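You operate a simulated robot arm through the tools that you are given. There is no shell and no other tool.

You are at the controls of a simulated robot arm. One attempt, no reset.

JOB
Tip the tilter within 2 degrees of the card's angle, then switch off.
Fine: safety pin into the pin cup before the main switch goes on, back into its socket once it is off.

Only the result counts: the job must be done as asked and must still hold three seconds after the hand-in. Knocking over, shifting, dropping, spilling or breaking anything else fails it.

ROBOT AND FRAMES
A 7-joint arm with a four-finger gripper, fixed in place. Base frame: the origin is on the floor under the middle of its stand, x ahead of it, y to its left, z up. Lengths are in cm, angles in rad, forces in N, time in s.
It reaches about 122.3 cm from its shoulder. Its first joint turns from -1.204 to 3.002 rad. Payload 3.67 kg.
The TCP is the grasp point between the finger pads, 2.8 cm short of the fingertips. In the tool frame z runs along the fingers and y along their closing line. The gripper opens to 11.2 cm; its body begins 7.3 cm behind the TCP.
Orientation is that of the tool frame in the base frame, as [roll, pitch, yaw] about the fixed x, y, z axes, in that order (R = Rz(yaw) Ry(pitch) Rx(roll)). With the fingers straight down and closing along the base's y, the tool's x points along the base's -x, its y along +y and its z along -z.

CONTROLS
- The arm moves only by the tool jog_arm. Its argument "targets" is a list of rows, each a list of 7 numbers: the turn, a rotation vector about the tool's x, y, z in units of 120 degrees (1.0 is 120 degrees), then the shift along the tool's x, y, z in units of 500 mm (1.0 is 500 mm), then the gripper command, from -1 (fully open) to 1 (shut), values between in proportion. In form: [[ax, ay, az, tx, ty, tz, fingers], ...]. A call has 1 to 20 rows; each row is the pose to reach, as a shift and turn from the pose commanded when the call began, along the tool's axes at that moment. A call with a number of a shift or a turn outside -1 to 1 is refused whole. Each row takes 0.2 s and may step no farther than 5 cm and 0.15 rad from the row before; otherwise, or with a gripper value out of range, the whole call is refused. A pose out of reach is approached as far as the arm can. The call stops where the force on the tool passes 80 N (or 10 N more than at its start, if that is more) or the arm is blocked; 0.2 s more then pass. Each finger travels about 10.25 cm/s and halts on what it meets, pressing with about 34 N; the grip force reading is that of the motor and also rises with nothing between the fingers. The clock runs only during rows and for 0.2 s after the last one: add rows that repeat a pose to give the fingers time. The reply holds the time, the measured pose of the TCP, the force on the tool along the base axes, the opening and the grip force, in the units named above and with some noise, with the torque about the TCP (base axes, N m) and any sound that the robot's microphone picked up.
- Cameras (640 x 400 px; columns grow to the right, rows downward): "scene" is fixed at [4.71, 65.01, 127.62]; the picture's right is [-0.64, -0.77, 0.00], its down [-0.39, 0.33, -0.86] and it looks along [0.66, -0.55, -0.51] (base axes); focal length 345 px, centre (320, 200). "wrist" rides on the gripper at [6, -1.8, -10.4] in the tool frame; the picture's right is [0.29, 0.96, 0.00], its down [-0.80, 0.24, -0.55] and it looks along [-0.53, 0.16, 0.83] (tool axes); focal length 234 px, centre (320, 200). There is no depth. A picture from a camera that has moved, and an enlarged one, comes with that camera's place and axes in the base frame and with its lens.
- grab_frame(camera): a new picture of that camera. It takes no simulated time.
- move_column(by): slides the trunk up (or, below 0, down) by that many cm; the arm rides with it, the base frame stays. It gives what a move gives, with no picture.
- close_up(camera, box): a new picture of the part [left, top, right, bottom] of that camera's present view, enlarged. It takes no simulated time.
- finish_job(): hands the job in; it is judged then, once.

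Nothing tells you positions but the pictures and the camera data. Unless the task says otherwise, let go and move clear before handing in.

The tools are called after "Emit:" as name(argument=value, ...) on one line, values as JSON. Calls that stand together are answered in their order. jog_arm: Moves the arm, as the interface text tells. Its arguments: {"type":"object","properties":{"targets":{"type":"array","items":{"type":"array","items":{"type":"number"}}}},"required":["targets"]} The other tools are called the same way: move_column (by) moves the trunk up or down; grab_frame (camera) takes a picture; close_up (camera, box) takes an enlarged picture of a part of a camera's view; finish_job () hands the job in.

At the start:

```text
time_s: 0.0
tool_pos: [68.0, 27.85, 104.61]
tcp_rot: [-3.141, 0.0, -3.141]
contact_force: [0.0, -0.7, 0.3]
torque: [0.01, 0.01, 0.01]
gripper_width: 11.18
gripper_force: 0.2
trunk travel left (down, up): [-42.5, 41.5]
```

scene: 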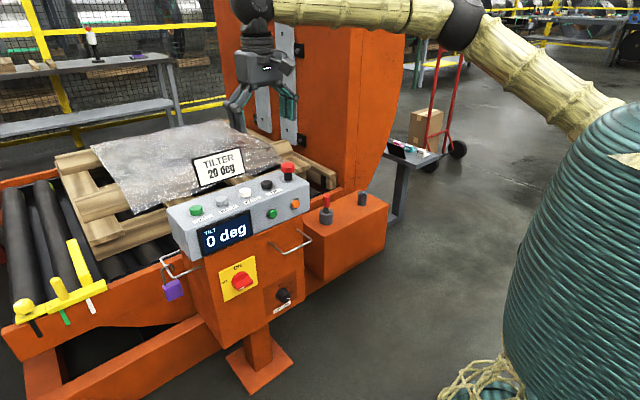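
wrist: 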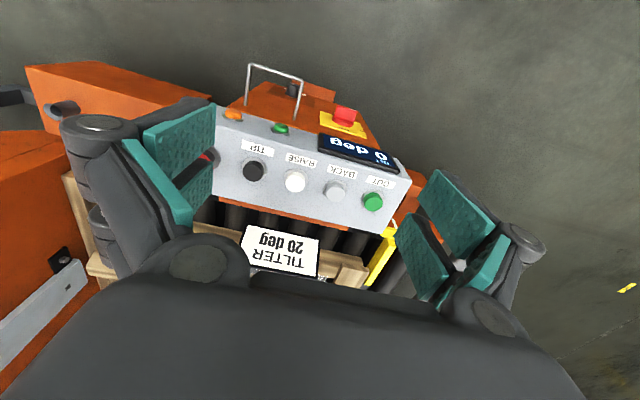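

I see a control panel with buttons (TIP, RAISE, BACK, OUT), a display "0 deg", a card "TILTER 20 deg", a main switch in red/yellow and a side box with what may be the safety pin. I'll look closer before moving.

Emit:
close_up(camera="scene", box=[150, 140, 400, 320])

Emit:
close_up(camera="scene", box=[290, 170, 400, 250])

Emit:
close_up(camera="scene", box=[200, 240, 320, 320])

Emit:
close_up(camera="wrist", box=[200, 50, 430, 290])

```text
2.22 times, centred on (275, 230) of scene
camera zoom: at [4.71, 65.01, 127.62], right [-0.64, -0.77, 0.0], down [-0.39, 0.33, -0.86], along [0.66, -0.55, -0.51], focal length 767 px, centre (420, 133)
```

zoom: 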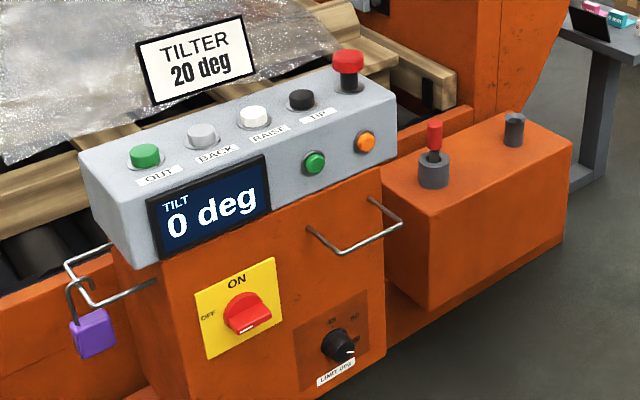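

```text
5.00 times, centred on (345, 210) of scene
camera zoom: at [4.71, 65.01, 127.62], right [-0.64, -0.77, 0.0], down [-0.39, 0.33, -0.86], along [0.66, -0.55, -0.51], focal length 1725 px, centre (195, 150)
```

zoom: 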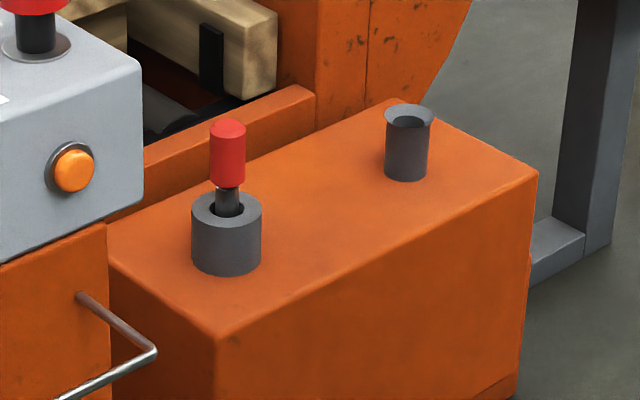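

```text
5.00 times, centred on (260, 280) of scene
camera zoom: at [4.71, 65.01, 127.62], right [-0.64, -0.77, 0.0], down [-0.39, 0.33, -0.86], along [0.66, -0.55, -0.51], focal length 1725 px, centre (620, -200)
```

zoom: 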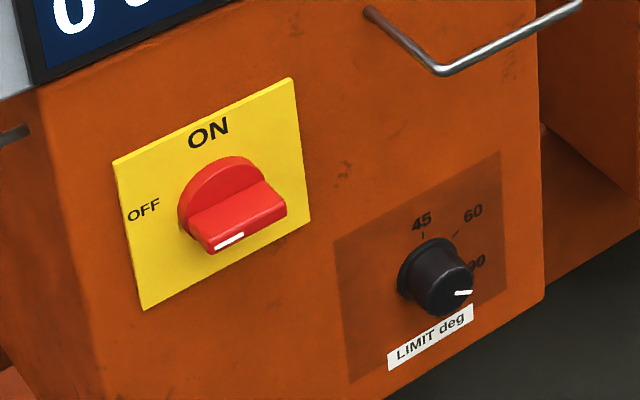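

```text
1.67 times, centred on (315, 170) of wrist
camera zoom: at [61.97, 25.97, 114.96], right [-0.29, 0.96, 0.0], down [0.8, 0.24, 0.55], along [0.53, 0.16, -0.83], focal length 390 px, centre (328, 250)
```

zoom: 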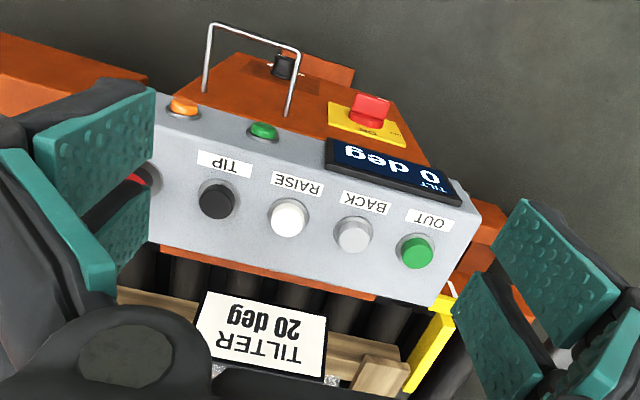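

The panel runs along y at about x=82, z=80, facing the robot. TIP is near y=20, OUT near y=42, and the main switch near [74, 36, 57]. The pin box is on the -y side, so I'll move the wrist camera over there to see the pin and cup.

Emit:
jog_arm(targets=[[0, 0, 0, 0.025, -0.075, 0.0115, -1], [0, 0, 0, 0.05, -0.15, 0.023, -1], [0, 0, 0, 0.075, -0.225, 0.0345, -1], [0, 0, 0, 0.1, -0.3, 0.046, -1], [0, 0, 0, 0.125, -0.375, 0.0575, -1], [0, 0, 0, 0.15, -0.45, 0.069, -1], [0, 0, 0, 0.175, -0.525, 0.0805, -1], [0, 0, 0, 0.2, -0.6, 0.092, -1]])

Emit:
grab_frame(camera="wrist")

Emit:
grab_frame(camera="scene")

```text
time_s: 1.8
tool_pos: [57.86, -2.6, 100.0]
tcp_rot: [3.141, 0.001, -3.139]
contact_force: [0.4, 0.0, 0.0]
torque: [0.0, 0.01, 0.0]
gripper_width: 11.18
gripper_force: 0.0
trunk travel left (down, up): [-42.5, 41.5]
```

```text
taken
camera wrist: at [51.9, -4.28, 110.28], right [-0.29, 0.96, 0.0], down [0.8, 0.24, 0.55], along [0.53, 0.16, -0.83], focal length 234 px, centre (320, 200)
```

wrist: 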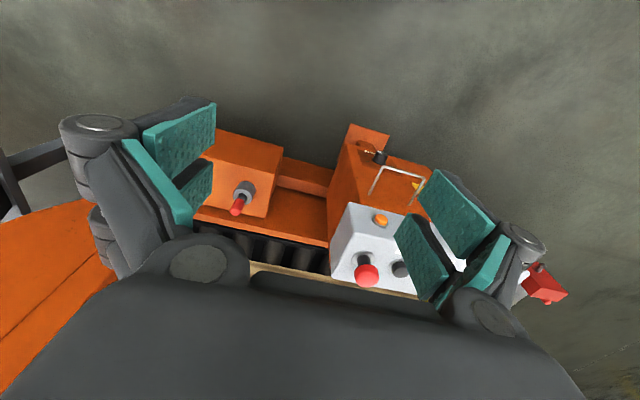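

```text
taken
```

scene: 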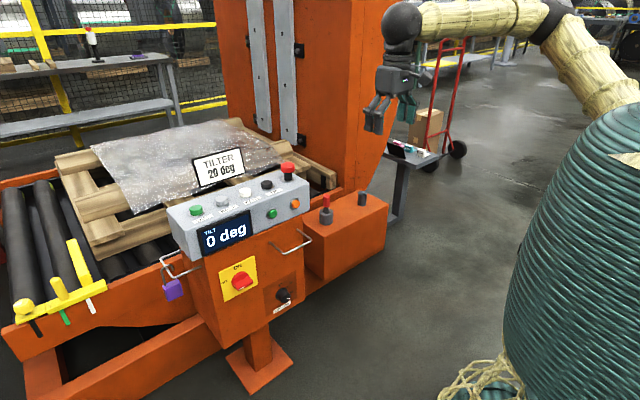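

The pin is near [98, -17, 55], on the box set back to the right of the panel, and the E-stop is near [81.6, 13.4, 83.4]. I'll move closer to refine the pin and cup positions.

Emit:
jog_arm(targets=[[0, 0, 0, -0.05, -0.034, 0.05, -1], [0, 0, 0, -0.1, -0.068, 0.1, -1], [0, 0, 0, -0.15, -0.102, 0.15, -1], [0, 0, 0, -0.2, -0.136, 0.2, -1], [0, 0, 0, -0.25, -0.17, 0.25, -1], [0, 0, 0, -0.3, -0.2, 0.3, -1], [0, 0, 0, -0.34, -0.24, 0.36, -1]])

Emit:
grab_frame(camera="wrist")

Emit:
grab_frame(camera="scene")

```text
time_s: 3.4
tool_pos: [74.89, -14.22, 81.73]
tcp_rot: [3.139, -0.001, -3.14]
contact_force: [0.9, -0.3, -0.8]
torque: [0.03, 0.02, 0.02]
gripper_width: 11.18
gripper_force: 0.0
trunk travel left (down, up): [-42.5, 41.5]
```

```text
taken
camera wrist: at [68.99, -16.05, 92.15], right [-0.29, 0.96, 0.0], down [0.8, 0.24, 0.55], along [0.53, 0.16, -0.83], focal length 234 px, centre (320, 200)
```

wrist: 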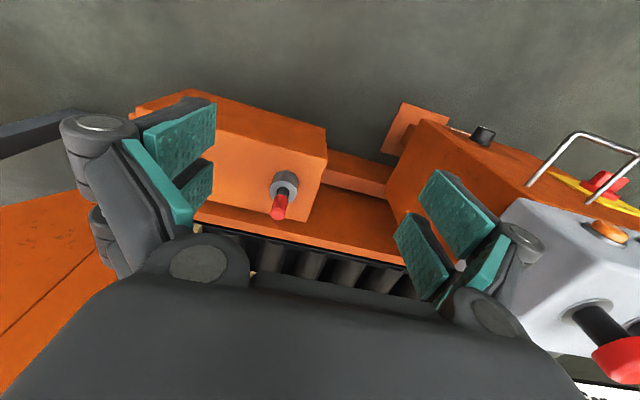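

```text
taken
```

scene: 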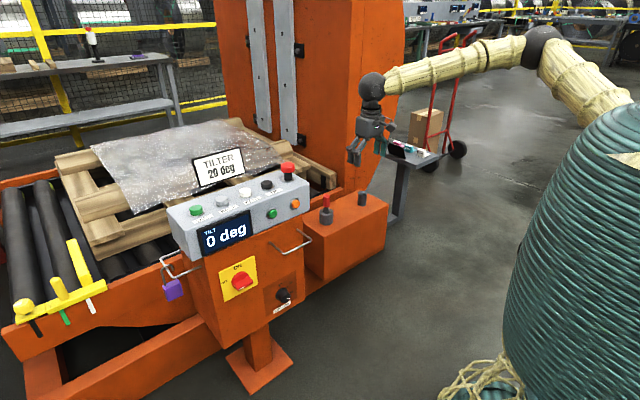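

I'll zoom in on the pin in the current wrist view to get pixel-accurate points.

Emit:
close_up(camera="wrist", box=[220, 140, 340, 240])

Emit:
close_up(camera="scene", box=[300, 180, 380, 240])

Emit:
close_up(camera="wrist", box=[440, 100, 640, 240])

```text
4.00 times, centred on (280, 190) of wrist
camera zoom: at [68.99, -16.05, 92.15], right [-0.29, 0.96, 0.0], down [0.8, 0.24, 0.55], along [0.53, 0.16, -0.83], focal length 937 px, centre (480, 240)
```

zoom: 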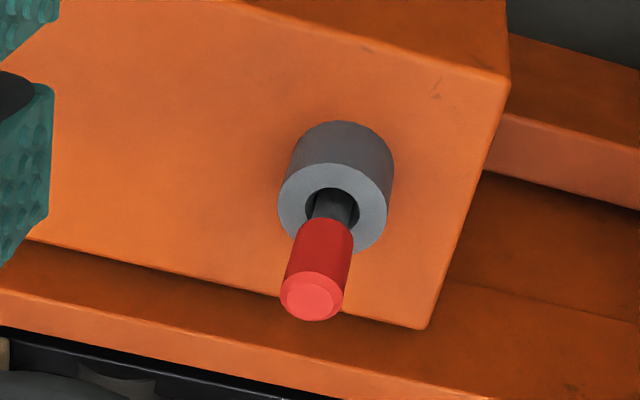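

```text
6.67 times, centred on (340, 210) of scene
camera zoom: at [4.71, 65.01, 127.62], right [-0.64, -0.77, 0.0], down [-0.39, 0.33, -0.86], along [0.66, -0.55, -0.51], focal length 2300 px, centre (187, 133)
```

zoom: 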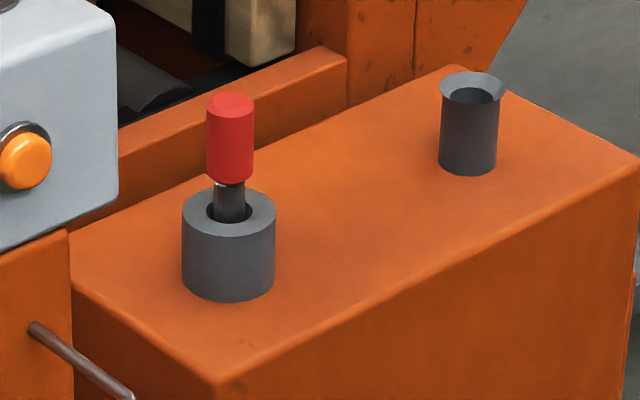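

```text
2.86 times, centred on (540, 170) of wrist
camera zoom: at [68.99, -16.05, 92.15], right [-0.29, 0.96, 0.0], down [0.8, 0.24, 0.55], along [0.53, 0.16, -0.83], focal length 669 px, centre (-309, 286)
```

zoom: 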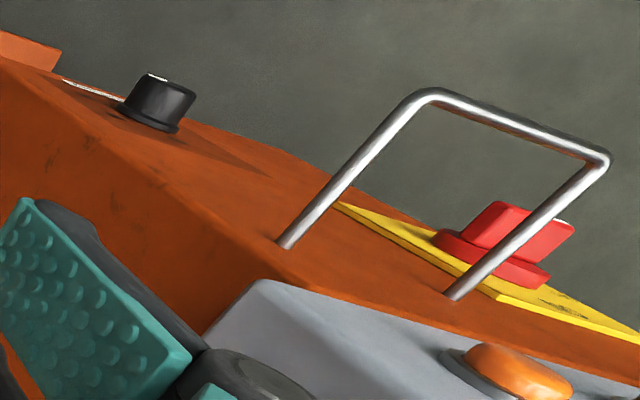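

The pin is at about [97.6, -16, handle z 50–56] and the cup at about [98, -39, top 48.8]. I'll check the finger geometry before grasping.

Emit:
close_up(camera="wrist", box=[40, 80, 280, 290])

Emit:
close_up(camera="scene", box=[330, 60, 430, 180])

Emit:
jog_arm(targets=[[0, 0, 0, 0, 0, 0, 1], [0, 0, 0, 0, 0, 0, 1], [0, 0, 0, 0, 0, 0, 1], [0, 0, 0, 0, 0, 0, 1]])

Emit:
grab_frame(camera="wrist")

Emit:
close_up(camera="scene", box=[330, 60, 430, 180])

```text
1.90 times, centred on (160, 185) of wrist
camera zoom: at [68.99, -16.05, 92.15], right [-0.29, 0.96, 0.0], down [0.8, 0.24, 0.55], along [0.53, 0.16, -0.83], focal length 446 px, centre (625, 229)
```

zoom: 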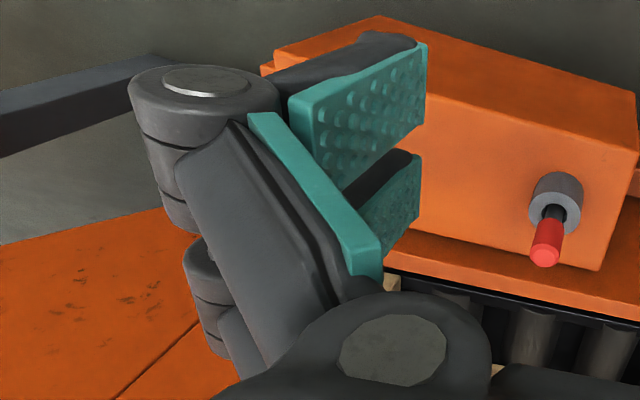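

```text
3.33 times, centred on (380, 120) of scene
camera zoom: at [4.71, 65.01, 127.62], right [-0.64, -0.77, 0.0], down [-0.39, 0.33, -0.86], along [0.66, -0.55, -0.51], focal length 1150 px, centre (120, 467)
```

zoom: 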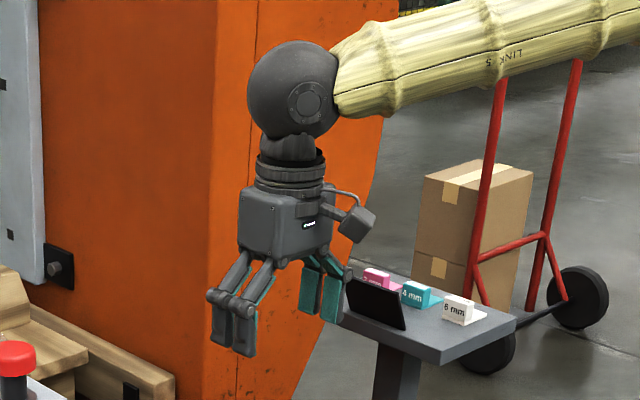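

```text
time_s: 4.4
tool_pos: [74.94, -14.3, 81.96]
tcp_rot: [3.139, 0.001, -3.141]
contact_force: [-0.5, 0.0, 0.0]
torque: [-0.01, 0.02, 0.01]
gripper_width: 0.0
gripper_force: 33.5
trunk travel left (down, up): [-42.5, 41.5]
```

```text
taken
camera wrist: at [68.92, -15.97, 92.22], right [-0.29, 0.96, 0.0], down [0.8, 0.24, 0.55], along [0.53, 0.16, -0.83], focal length 234 px, centre (320, 200)
```

wrist: 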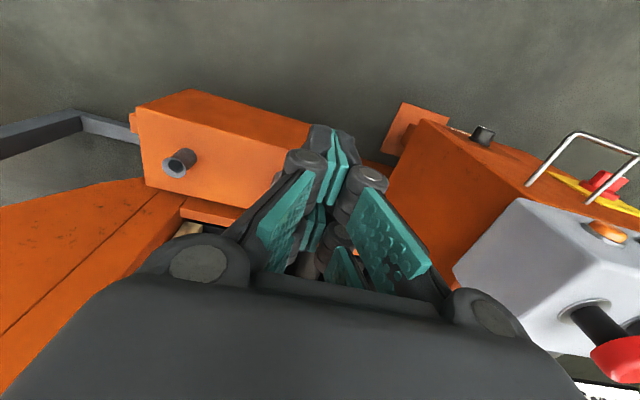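

```text
3.33 times, centred on (380, 120) of scene
camera zoom: at [4.71, 65.01, 127.62], right [-0.64, -0.77, 0.0], down [-0.39, 0.33, -0.86], along [0.66, -0.55, -0.51], focal length 1150 px, centre (120, 467)
```

zoom: 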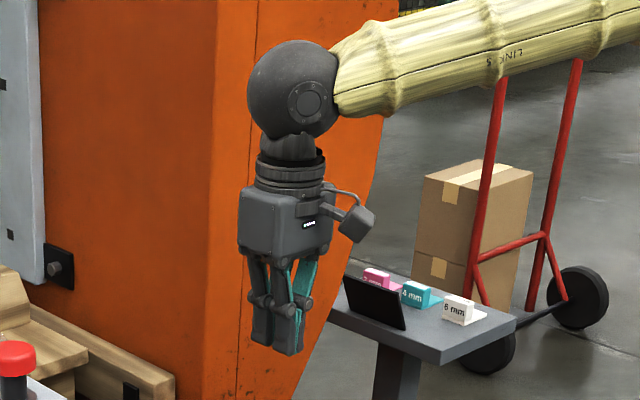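

The cup rim is at about [98.1, -38.6, 48.7]. I'll open the fingers partly and move to just above the pin.

Emit:
close_up(camera="wrist", box=[120, 110, 240, 220])

Emit:
jog_arm(targets=[[0, 0, 0, -0.07, -0.006, 0.02, -0.5], [0, 0, 0, -0.15, -0.012, 0.06, -0.5], [0, 0, 0, -0.23, -0.018, 0.11, -0.5], [0, 0, 0, -0.31, -0.025, 0.16, -0.5], [0, 0, 0, -0.38, -0.031, 0.22, -0.5], [0, 0, 0, -0.43, -0.037, 0.28, -0.5], [0, 0, 0, -0.452, -0.037, 0.32, -0.5], [0, 0, 0, -0.452, -0.037, 0.32, -0.5]])

Emit:
grab_frame(camera="wrist")

Emit:
grab_frame(camera="scene")

```text
3.64 times, centred on (180, 165) of wrist
camera zoom: at [68.92, -15.97, 92.22], right [-0.29, 0.96, 0.0], down [0.8, 0.24, 0.55], along [0.53, 0.16, -0.83], focal length 852 px, centre (829, 327)
```

zoom: 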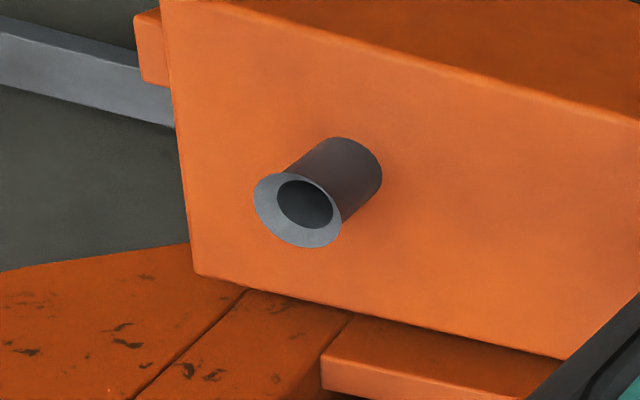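

```text
time_s: 6.2
tool_pos: [97.54, -16.2, 65.93]
tcp_rot: [3.142, 0.001, -3.141]
contact_force: [0.4, -0.1, -0.5]
torque: [0.03, -0.02, -0.01]
gripper_width: 8.38
gripper_force: 0.0
trunk travel left (down, up): [-42.5, 41.5]
```

```text
taken
camera wrist: at [91.61, -17.94, 76.29], right [-0.29, 0.96, 0.0], down [0.8, 0.24, 0.55], along [0.53, 0.16, -0.83], focal length 234 px, centre (320, 200)
```

wrist: 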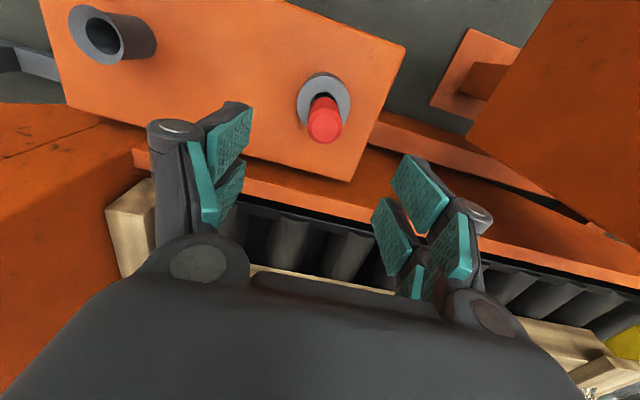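

```text
taken
```

scene: 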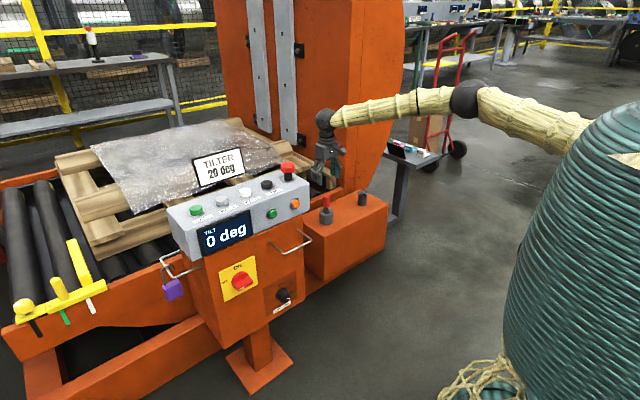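

The pin is almost directly below the TCP. I'll zoom to refine its centre before descending.

Emit:
close_up(camera="wrist", box=[280, 60, 370, 160])

Emit:
close_up(camera="wrist", box=[50, 0, 180, 90])

Emit:
close_up(camera="scene", box=[290, 100, 400, 230])

```text
4.00 times, centred on (325, 110) of wrist
camera zoom: at [91.61, -17.94, 76.29], right [-0.29, 0.96, 0.0], down [0.8, 0.24, 0.55], along [0.53, 0.16, -0.83], focal length 937 px, centre (300, 560)
```

zoom: 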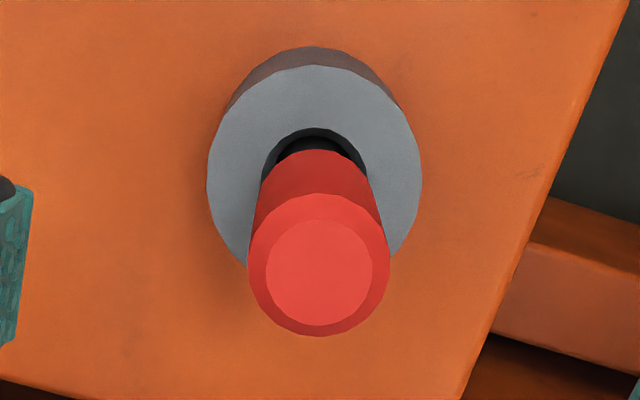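

```text
4.44 times, centred on (115, 45) of wrist
camera zoom: at [91.61, -17.94, 76.29], right [-0.29, 0.96, 0.0], down [0.8, 0.24, 0.55], along [0.53, 0.16, -0.83], focal length 1041 px, centre (1231, 889)
```

zoom: 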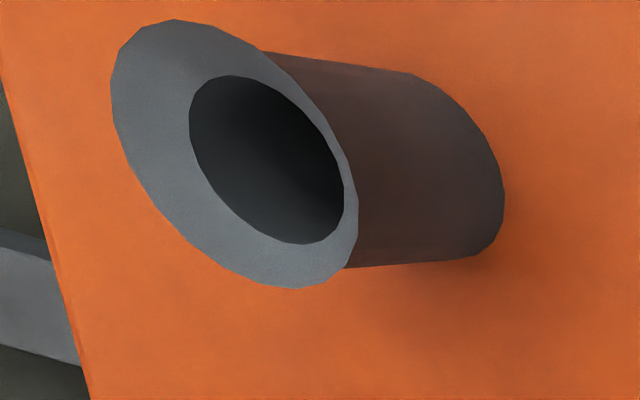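

```text
3.08 times, centred on (345, 165) of scene
camera zoom: at [4.71, 65.01, 127.62], right [-0.64, -0.77, 0.0], down [-0.39, 0.33, -0.86], along [0.66, -0.55, -0.51], focal length 1061 px, centre (243, 308)
```

zoom: 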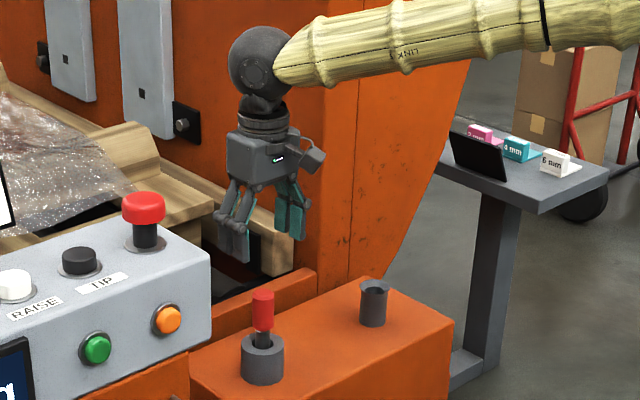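

The pin axis is at about [97.1, -15.9] and the cup axis at about [97.1, -38.8]. Next I descend around the handle and close on it.

Emit:
jog_arm(targets=[[0, 0, 0, 0.01, 0.002, 0.06, -0.5], [0, 0, 0, 0.01, 0.002, 0.12, -0.5], [0, 0, 0, 0.01, 0.002, 0.18, -0.5], [0, 0, 0, 0.01, 0.002, 0.23, -0.5], [0, 0, 0, 0.01, 0.002, 0.256, -0.5], [0, 0, 0, 0.01, 0.002, 0.256, -0.5]])

Emit:
grab_frame(camera="wrist")

Emit:
close_up(camera="scene", box=[290, 120, 400, 240])

```text
time_s: 7.6
tool_pos: [97.07, -15.96, 53.14]
tcp_rot: [-3.141, 0.001, 3.14]
contact_force: [0.0, 0.3, 0.8]
torque: [0.0, 0.01, -0.01]
gripper_width: 8.41
gripper_force: 0.0
trunk travel left (down, up): [-42.5, 41.5]
```

```text
taken
camera wrist: at [91.1, -17.68, 63.54], right [-0.29, 0.96, 0.0], down [0.8, 0.24, 0.55], along [0.53, 0.16, -0.83], focal length 234 px, centre (320, 200)
```

wrist: 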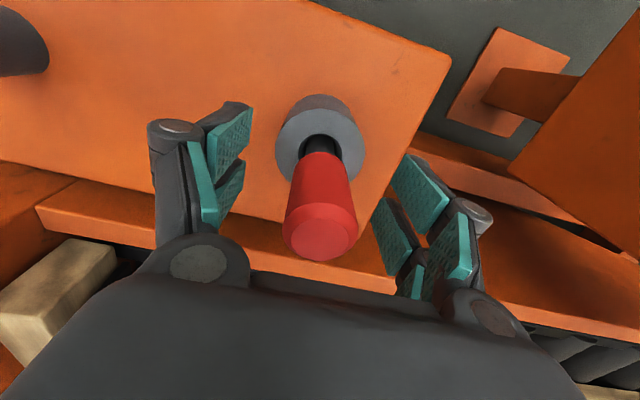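

```text
3.33 times, centred on (345, 180) of scene
camera zoom: at [4.71, 65.01, 127.62], right [-0.64, -0.77, 0.0], down [-0.39, 0.33, -0.86], along [0.66, -0.55, -0.51], focal length 1150 px, centre (237, 267)
```

zoom: 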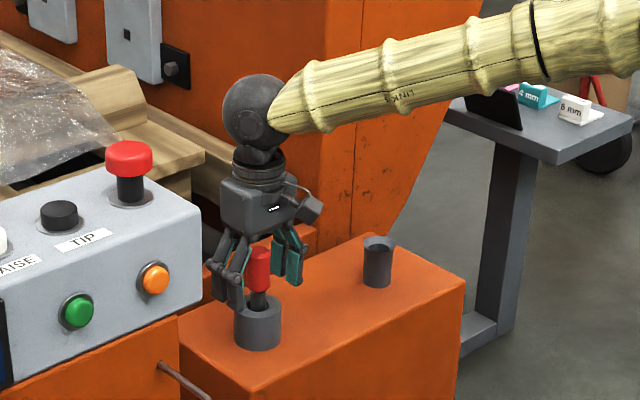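

The handle is centred between the fingers, so I'll close on it.

Emit:
jog_arm(targets=[[0, 0, 0, 0, 0, 0, 1], [0, 0, 0, 0, 0, 0, 1], [0, 0, 0, 0, 0, 0, 1], [0, 0, 0, 0, 0, 0, 1]])

Emit:
grab_frame(camera="wrist")

```text
time_s: 8.6
tool_pos: [97.1, -15.9, 53.23]
tcp_rot: [-3.141, 0.0, -3.141]
contact_force: [-0.7, 0.7, 0.6]
torque: [0.04, -0.05, 0.02]
gripper_width: 2.63
gripper_force: 33.7
trunk travel left (down, up): [-42.5, 41.5]
```

```text
taken
camera wrist: at [91.09, -17.68, 63.55], right [-0.29, 0.96, 0.0], down [0.8, 0.24, 0.55], along [0.53, 0.16, -0.83], focal length 234 px, centre (320, 200)
```

wrist: 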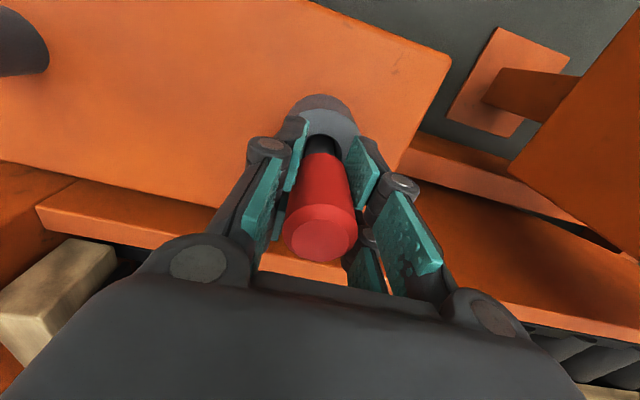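

The pin is gripped at 2.63 cm with negligible side force. Next I lift it straight up.

Emit:
jog_arm(targets=[[0, 0, 0, 0, 0, -0.02, 1], [0, 0, 0, 0, 0, -0.06, 1], [0, 0, 0, 0, 0, -0.1, 1], [0, 0, 0, 0, 0, -0.15, 1], [0, 0, 0, 0, 0, -0.2, 1], [0, 0, 0, 0, 0, -0.25, 1], [0, 0, 0, 0, 0, -0.3, 1]])

Emit:
grab_frame(camera="wrist")

Emit:
close_up(camera="scene", box=[290, 120, 400, 240])

```text
time_s: 10.2
tool_pos: [97.03, -16.04, 68.22]
tcp_rot: [3.141, 0.002, 3.14]
contact_force: [-0.4, -0.5, -2.8]
torque: [0.01, -0.02, 0.02]
gripper_width: 2.55
gripper_force: 34.0
trunk travel left (down, up): [-42.5, 41.5]
```

```text
taken
camera wrist: at [91.08, -17.75, 78.52], right [-0.29, 0.96, 0.0], down [0.8, 0.24, 0.55], along [0.53, 0.16, -0.83], focal length 234 px, centre (320, 200)
```

wrist: 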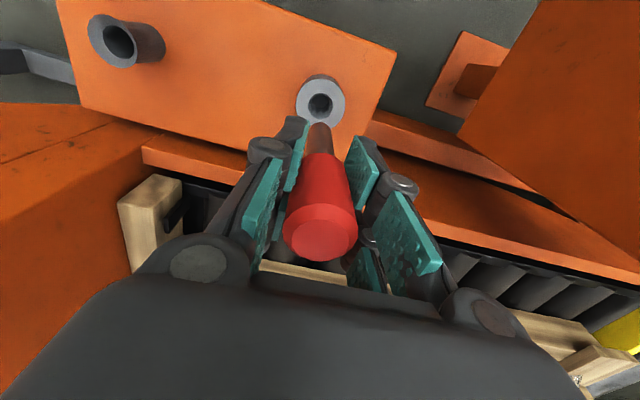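

```text
3.33 times, centred on (345, 180) of scene
camera zoom: at [4.71, 65.01, 127.62], right [-0.64, -0.77, 0.0], down [-0.39, 0.33, -0.86], along [0.66, -0.55, -0.51], focal length 1150 px, centre (237, 267)
```

zoom: 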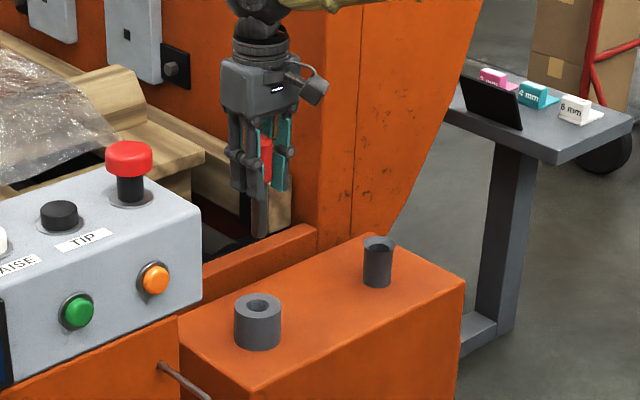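

The pin is held straight, with its tip about 9 cm below the TCP. I'll carry it over the cup at this height and check the alignment.

Emit:
jog_arm(targets=[[0, 0, 0, 0, -0.06, 0, 1], [0, 0, 0, 0, -0.14, 0, 1], [0, 0, 0, 0, -0.22, 0, 1], [0, 0, 0, 0, -0.3, 0, 1], [0, 0, 0, 0, -0.38, 0, 1], [0, 0, 0, 0, -0.44, 0, 1], [0, 0, 0, 0, -0.458, 0, 1], [0, 0, 0, 0, -0.458, 0, 1]])

Emit:
grab_frame(camera="wrist")

Emit:
close_up(camera="wrist", box=[260, 50, 380, 170])

Emit:
close_up(camera="scene", box=[310, 120, 420, 240])

```text
time_s: 12.0
tool_pos: [97.15, -39.04, 68.08]
tcp_rot: [3.141, 0.001, -3.139]
contact_force: [-0.8, -0.3, -3.7]
torque: [0.05, -0.02, -0.01]
gripper_width: 2.47
gripper_force: 34.2
trunk travel left (down, up): [-42.5, 41.5]
```

```text
taken
camera wrist: at [91.18, -40.75, 78.44], right [-0.29, 0.96, 0.0], down [0.8, 0.24, 0.55], along [0.53, 0.16, -0.83], focal length 234 px, centre (320, 200)
```

wrist: 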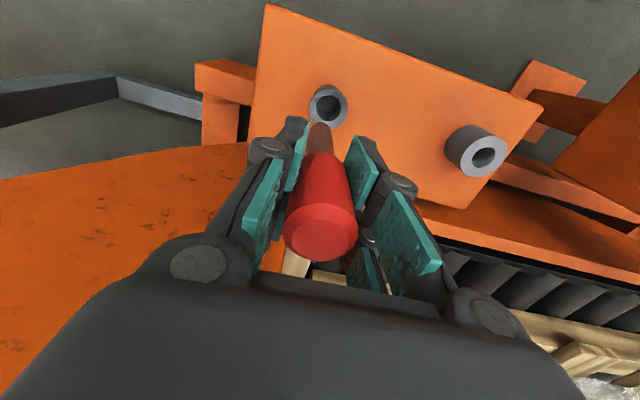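

```text
3.33 times, centred on (320, 110) of wrist
camera zoom: at [91.18, -40.75, 78.44], right [-0.29, 0.96, 0.0], down [0.8, 0.24, 0.55], along [0.53, 0.16, -0.83], focal length 781 px, centre (320, 500)
```

zoom: 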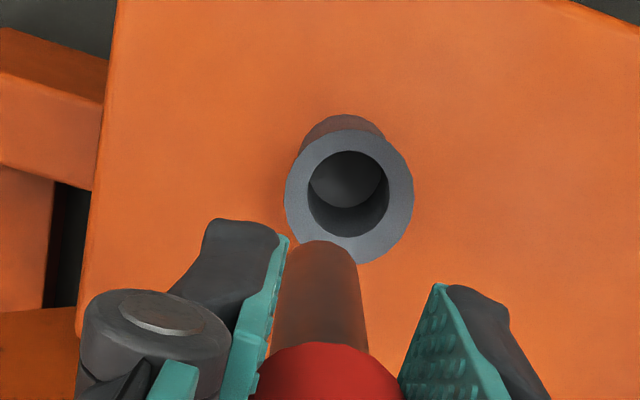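

```text
3.33 times, centred on (365, 180) of scene
camera zoom: at [4.71, 65.01, 127.62], right [-0.64, -0.77, 0.0], down [-0.39, 0.33, -0.86], along [0.66, -0.55, -0.51], focal length 1150 px, centre (170, 267)
```

zoom: 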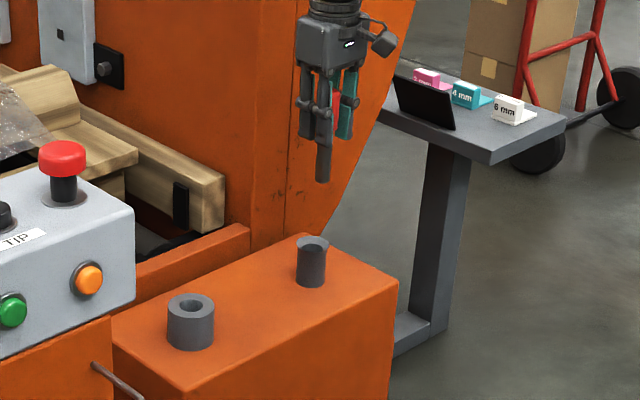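

The cup axis turns out to be near [97.2, -37.8], so I'm about 1 cm off in y. I'll correct that, descend until the tip is about 1.5 cm above the rim, and re-check.

Emit:
jog_arm(targets=[[0, 0, 0, -0.002, 0.02, 0, 1], [0, 0, 0, -0.002, 0.02, 0.05, 1], [0, 0, 0, -0.002, 0.02, 0.1, 1], [0, 0, 0, -0.002, 0.02, 0.14, 1], [0, 0, 0, -0.002, 0.02, 0.14, 1]])

Emit:
close_up(camera="wrist", box=[260, 60, 380, 180])

Emit:
close_up(camera="scene", box=[330, 140, 400, 220])

```text
time_s: 13.2
tool_pos: [97.47, -37.95, 61.13]
tcp_rot: [3.141, 0.0, -3.141]
contact_force: [0.2, 0.1, -3.0]
torque: [-0.01, 0.02, 0.03]
gripper_width: 2.45
gripper_force: 34.3
trunk travel left (down, up): [-42.5, 41.5]
```

```text
3.33 times, centred on (320, 120) of wrist
camera zoom: at [91.47, -39.79, 71.52], right [-0.29, 0.96, 0.0], down [0.8, 0.24, 0.55], along [0.53, 0.16, -0.83], focal length 781 px, centre (320, 467)
```

zoom: 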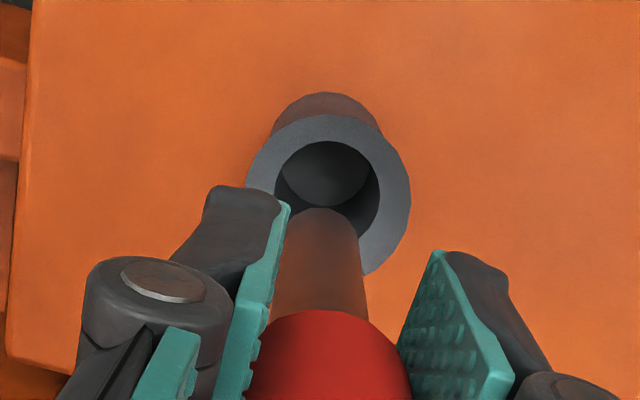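

```text
5.00 times, centred on (365, 180) of scene
camera zoom: at [4.71, 65.01, 127.62], right [-0.64, -0.77, 0.0], down [-0.39, 0.33, -0.86], along [0.66, -0.55, -0.51], focal length 1725 px, centre (95, 300)
```

zoom: 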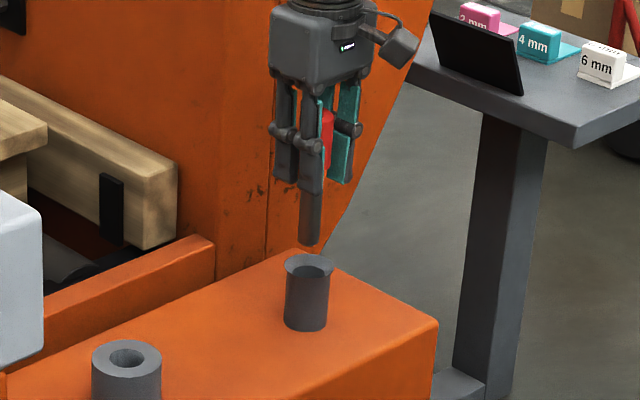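

The rim is near z≈49.8. The two cameras agree on y but differ slightly in x, by about 0.5 cm. I'll split the difference, come down to just above the rim, and compare the tip with the hole directly.

Emit:
jog_arm(targets=[[0, 0, 0, 0.003, 0.001, 0, 1], [0, 0, 0, 0.006, 0.002, 0.02, 1], [0, 0, 0, 0.006, 0.002, 0.036, 1], [0, 0, 0, 0.006, 0.002, 0.036, 1]])

Emit:
close_up(camera="wrist", box=[280, 80, 360, 150])

Emit:
close_up(camera="scene", box=[345, 170, 385, 210])

```text
time_s: 14.2
tool_pos: [96.96, -37.91, 59.28]
tcp_rot: [-3.14, -0.001, -3.139]
contact_force: [-0.2, -0.8, -3.0]
torque: [-0.02, -0.02, 0.03]
gripper_width: 2.47
gripper_force: 34.2
trunk travel left (down, up): [-42.5, 41.5]
```

```text
5.71 times, centred on (320, 115) of wrist
camera zoom: at [90.97, -39.67, 69.58], right [-0.29, 0.96, 0.0], down [0.8, 0.24, 0.55], along [0.53, 0.16, -0.83], focal length 1338 px, centre (320, 686)
```

zoom: 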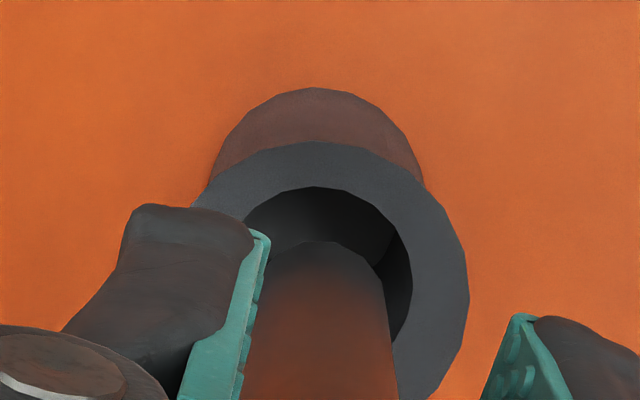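

```text
10.00 times, centred on (365, 190) of scene
camera zoom: at [4.71, 65.01, 127.62], right [-0.64, -0.77, 0.0], down [-0.39, 0.33, -0.86], along [0.66, -0.55, -0.51], focal length 3450 px, centre (-130, 300)
```

zoom: 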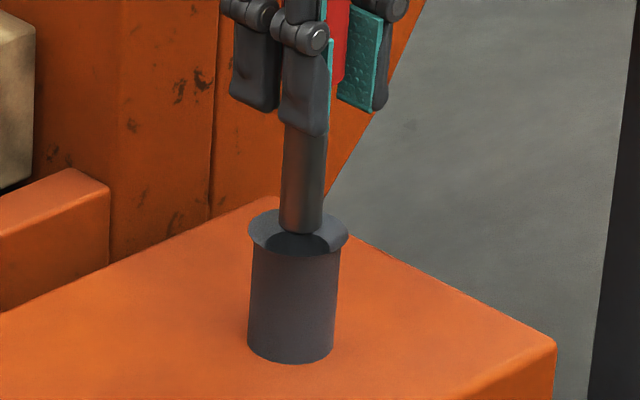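

The tip is now centred over the hole to within about 0.2 cm, so I'll lower it into the cup gradually.

Emit:
jog_arm(targets=[[0, 0, 0, 0.002, 0, 0.02, 1], [0, 0, 0, 0.002, 0, 0.04, 1], [0, 0, 0, 0.002, 0, 0.06, 1], [0, 0, 0, 0.002, 0, 0.08, 1], [0, 0, 0, 0.002, 0, 0.1, 1]])

Emit:
close_up(camera="scene", box=[335, 160, 395, 220])

Emit:
close_up(camera="wrist", box=[240, 80, 400, 280])

```text
time_s: 15.4
tool_pos: [96.82, -37.96, 54.29]
tcp_rot: [-3.14, -0.002, 3.142]
contact_force: [0.2, -0.5, -3.2]
torque: [-0.01, -0.03, -0.02]
gripper_width: 2.45
gripper_force: 34.2
trunk travel left (down, up): [-42.5, 41.5]
```

```text
6.67 times, centred on (365, 190) of scene
camera zoom: at [4.71, 65.01, 127.62], right [-0.64, -0.77, 0.0], down [-0.39, 0.33, -0.86], along [0.66, -0.55, -0.51], focal length 2300 px, centre (20, 267)
```

zoom: 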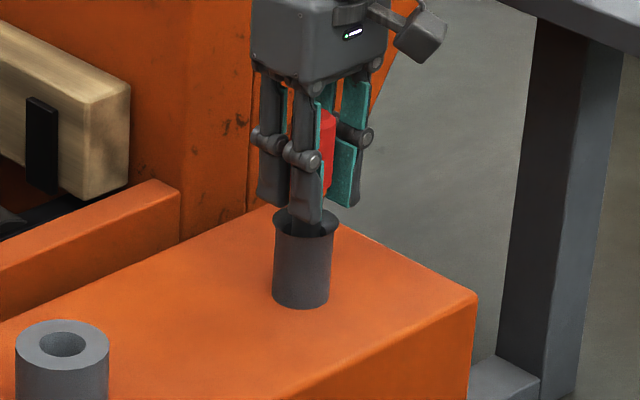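

```text
2.00 times, centred on (320, 180) of wrist
camera zoom: at [90.92, -39.64, 64.59], right [-0.29, 0.96, 0.0], down [0.8, 0.24, 0.55], along [0.53, 0.16, -0.83], focal length 468 px, centre (320, 240)
```

zoom: 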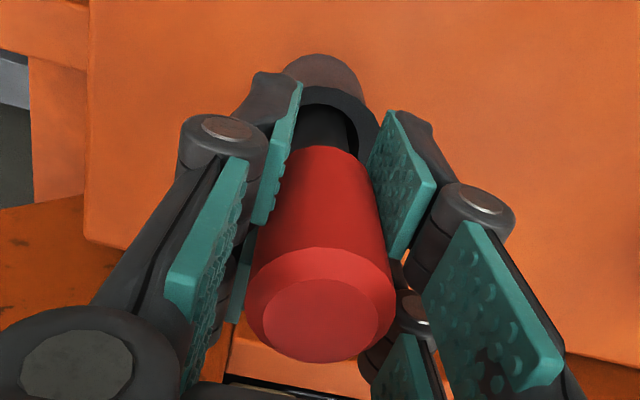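

The tip is in the bore with no side force. I'll continue down in small steps, looking for bottom contact.

Emit:
jog_arm(targets=[[0, 0, 0, 0, 0, 0.008, 1], [0, 0, 0, 0, 0, 0.016, 1], [0, 0, 0, 0, 0, 0.022, 1]])

Emit:
close_up(camera="scene", box=[345, 170, 385, 210])

```text
time_s: 16.2
tool_pos: [96.82, -37.8, 53.62]
tcp_rot: [-3.141, 0.003, 3.141]
contact_force: [-1.5, -0.3, 11.7]
torque: [0.03, 0.28, -0.08]
gripper_width: 2.41
gripper_force: 33.7
trunk travel left (down, up): [-42.5, 41.5]
```

```text
10.00 times, centred on (365, 190) of scene
camera zoom: at [4.71, 65.01, 127.62], right [-0.64, -0.77, 0.0], down [-0.39, 0.33, -0.86], along [0.66, -0.55, -0.51], focal length 3450 px, centre (-130, 300)
```

zoom: 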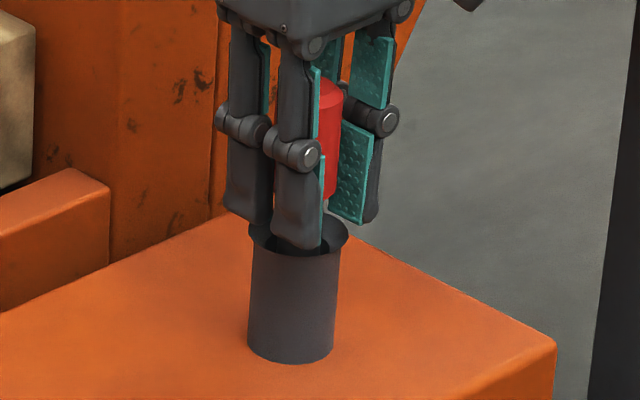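

The pin has bottomed out in the cup, with about 15 N upward. I'll relieve the press slightly and open the fingers.

Emit:
jog_arm(targets=[[0, 0, 0, 0, 0, -0.004, 1], [0, 0, 0, 0, 0, -0.004, 0.4], [0, 0, 0, 0, 0, -0.004, 0], [0, 0, 0, 0, 0, -0.004, -0.3], [0, 0, 0, 0, 0, -0.004, -0.3]])

Emit:
close_up(camera="scene", box=[345, 170, 385, 210])

Emit:
grab_frame(camera="wrist")

```text
time_s: 17.4
tool_pos: [96.81, -37.85, 53.58]
tcp_rot: [3.141, 0.0, 3.141]
contact_force: [5.4, -0.3, 6.6]
torque: [0.03, -0.33, 0.01]
gripper_width: 2.44
gripper_force: 0.2
trunk travel left (down, up): [-42.5, 41.5]
```

```text
10.00 times, centred on (365, 190) of scene
camera zoom: at [4.71, 65.01, 127.62], right [-0.64, -0.77, 0.0], down [-0.39, 0.33, -0.86], along [0.66, -0.55, -0.51], focal length 3450 px, centre (-130, 300)
```

zoom: 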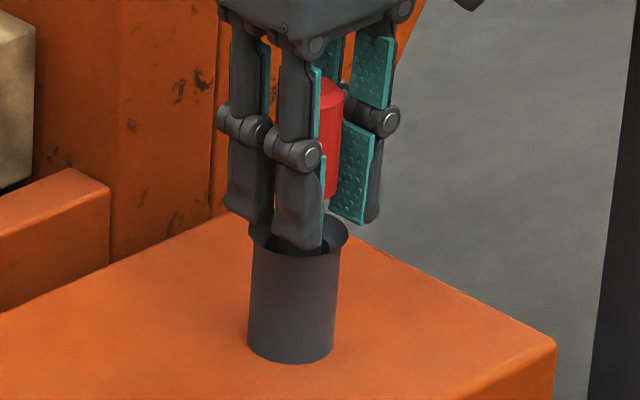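

```text
taken
camera wrist: at [90.82, -39.58, 63.94], right [-0.29, 0.96, 0.0], down [0.8, 0.24, 0.55], along [0.53, 0.16, -0.83], focal length 234 px, centre (320, 200)
```

wrist: 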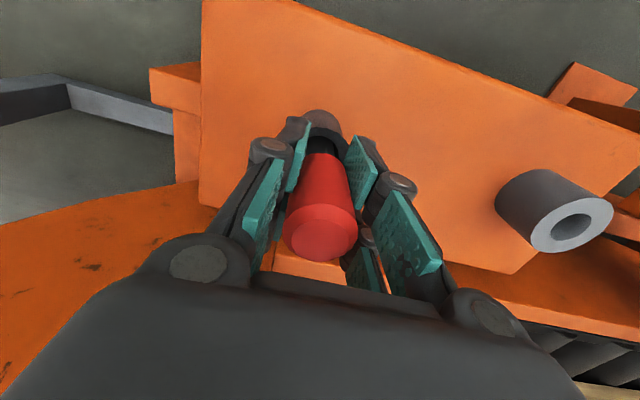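

The fingers didn't open even when commanded to, so the fingertips are probably caught on the flared cup rim. I'll raise slightly with a modest open command to free them.

Emit:
jog_arm(targets=[[0, 0, 0, 0, 0, -0.006, 0.4], [0, 0, 0, 0, 0, -0.006, 0.4]])

Emit:
close_up(camera="scene", box=[345, 170, 385, 210])

Emit:
close_up(camera="wrist", box=[240, 80, 400, 280])

```text
time_s: 18.0
tool_pos: [96.89, -37.89, 53.58]
tcp_rot: [3.14, -0.002, 3.141]
contact_force: [-1.4, 0.2, -2.6]
torque: [-0.02, -0.02, 0.01]
gripper_width: 2.46
gripper_force: 0.1
trunk travel left (down, up): [-42.5, 41.5]
```

```text
10.00 times, centred on (365, 190) of scene
camera zoom: at [4.71, 65.01, 127.62], right [-0.64, -0.77, 0.0], down [-0.39, 0.33, -0.86], along [0.66, -0.55, -0.51], focal length 3450 px, centre (-130, 300)
```

zoom: 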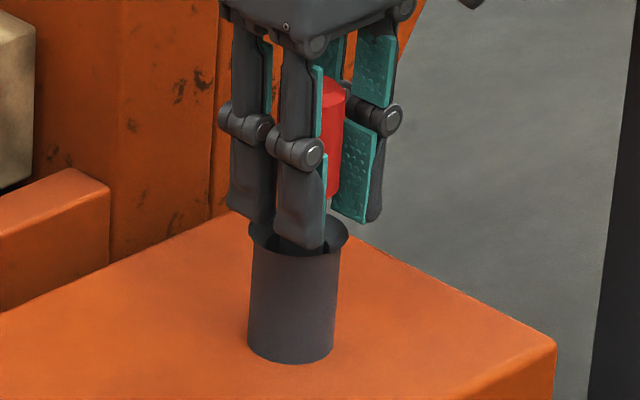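

```text
2.00 times, centred on (320, 180) of wrist
camera zoom: at [90.8, -39.67, 64.0], right [-0.29, 0.96, 0.0], down [0.8, 0.24, 0.55], along [0.53, 0.16, -0.83], focal length 468 px, centre (320, 240)
```

zoom: 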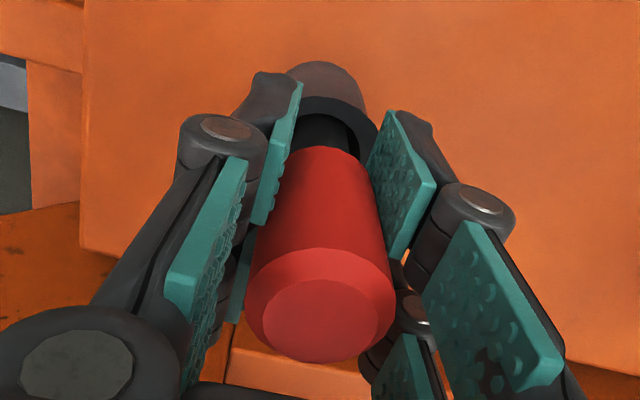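

The pin's weight is still on the fingers and they haven't opened. I'll raise another 0.6 cm, keeping the shaft well inside the cup, and try again.

Emit:
jog_arm(targets=[[0, 0, 0, 0, 0, -0.006, 0.4], [0, 0, 0, 0, 0, -0.012, 0.4], [0, 0, 0, 0, 0, -0.012, 0.2], [0, 0, 0, 0, 0, -0.012, 0.2]])

Emit:
close_up(camera="scene", box=[345, 170, 385, 210])

Emit:
close_up(camera="wrist", box=[240, 80, 400, 280])

```text
time_s: 19.0
tool_pos: [96.76, -37.88, 54.32]
tcp_rot: [-3.141, -0.001, -3.141]
contact_force: [0.4, 0.8, -3.8]
torque: [0.02, -0.01, -0.01]
gripper_width: 2.47
gripper_force: 0.0
trunk travel left (down, up): [-42.5, 41.5]
```

```text
10.00 times, centred on (365, 190) of scene
camera zoom: at [4.71, 65.01, 127.62], right [-0.64, -0.77, 0.0], down [-0.39, 0.33, -0.86], along [0.66, -0.55, -0.51], focal length 3450 px, centre (-130, 300)
```

zoom: 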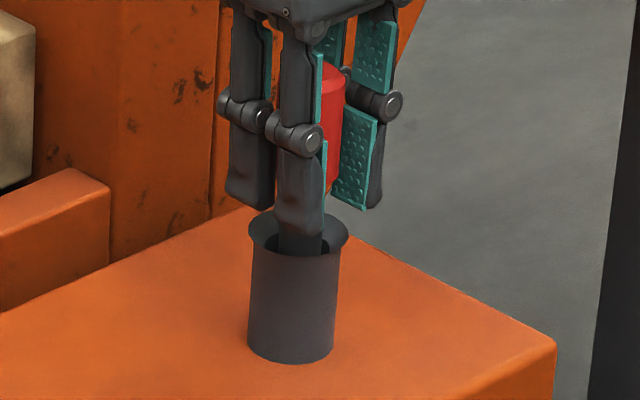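

```text
2.00 times, centred on (320, 180) of wrist
camera zoom: at [90.81, -39.61, 64.7], right [-0.29, 0.96, 0.0], down [0.8, 0.24, 0.55], along [0.53, 0.16, -0.83], focal length 468 px, centre (320, 240)
```

zoom: 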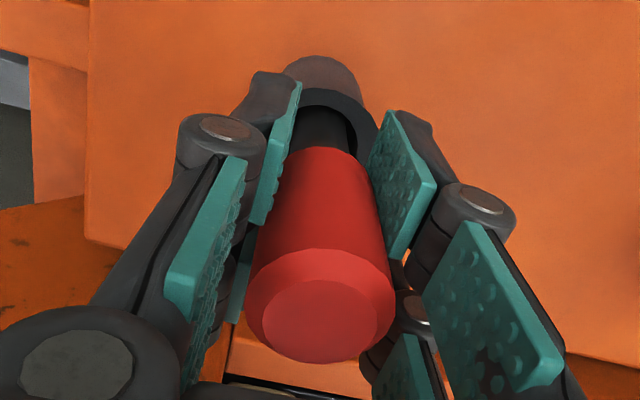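

The fingertips are clear of the rim, but the gripper still reads 2.47 cm. I'll give a full open command with time to act, with the shaft still well inside the cup.

Emit:
jog_arm(targets=[[0, 0, 0, 0, 0, 0, -1], [0, 0, 0, 0, 0, 0, -1], [0, 0, 0, 0, 0, 0, -1], [0, 0, 0, 0, 0, 0, -1]])

Emit:
close_up(camera="wrist", box=[240, 80, 400, 280])

```text
time_s: 20.0
tool_pos: [96.92, -37.9, 54.26]
tcp_rot: [-3.141, 0.0, 3.141]
contact_force: [-0.1, -0.1, -3.5]
torque: [0.0, -0.02, -0.02]
gripper_width: 2.55
gripper_force: 0.1
trunk travel left (down, up): [-42.5, 41.5]
```

```text
2.00 times, centred on (320, 180) of wrist
camera zoom: at [90.82, -39.62, 64.7], right [-0.29, 0.96, 0.0], down [0.8, 0.24, 0.55], along [0.53, 0.16, -0.83], focal length 468 px, centre (320, 240)
```

zoom: 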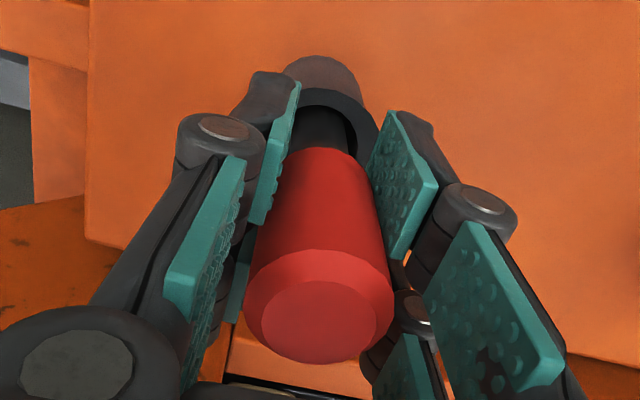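

The width is creeping up slightly, so I'll hold the full-open command for longer.

Emit:
jog_arm(targets=[[0, 0, 0, 0, 0, 0, -1], [0, 0, 0, 0, 0, 0, -1], [0, 0, 0, 0, 0, 0, -1], [0, 0, 0, 0, 0, 0, -1], [0, 0, 0, 0, 0, 0, -1], [0, 0, 0, 0, 0, 0, -1], [0, 0, 0, 0, 0, 0, -1], [0, 0, 0, 0, 0, 0, -1], [0, 0, 0, 0, 0, 0, -1], [0, 0, 0, 0, 0, 0, -1]])

Emit:
grab_frame(camera="wrist")

Emit:
grab_frame(camera="scene")

```text
time_s: 22.2
tool_pos: [96.98, -37.62, 54.04]
tcp_rot: [3.14, 0.0, -3.14]
contact_force: [27.5, 40.1, -20.1]
torque: [2.11, -1.39, 0.59]
gripper_width: 5.54
gripper_force: 0.1
trunk travel left (down, up): [-42.5, 41.5]
```

```text
taken
camera wrist: at [90.97, -39.43, 64.52], right [-0.29, 0.96, 0.0], down [0.8, 0.24, 0.55], along [0.53, 0.16, -0.83], focal length 234 px, centre (320, 200)
```

wrist: 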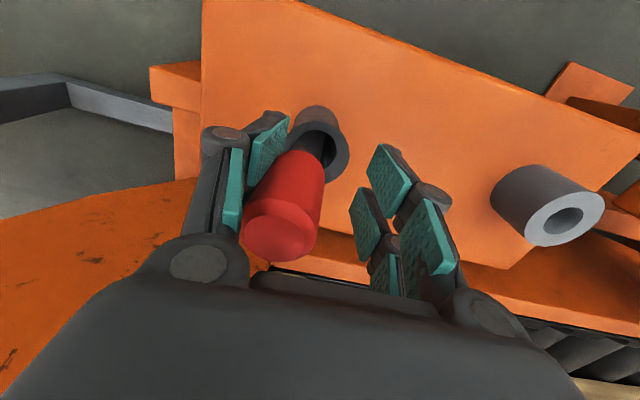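

```text
taken
```

scene: 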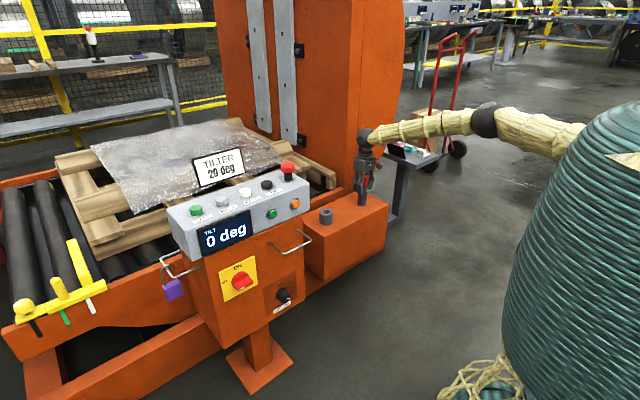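

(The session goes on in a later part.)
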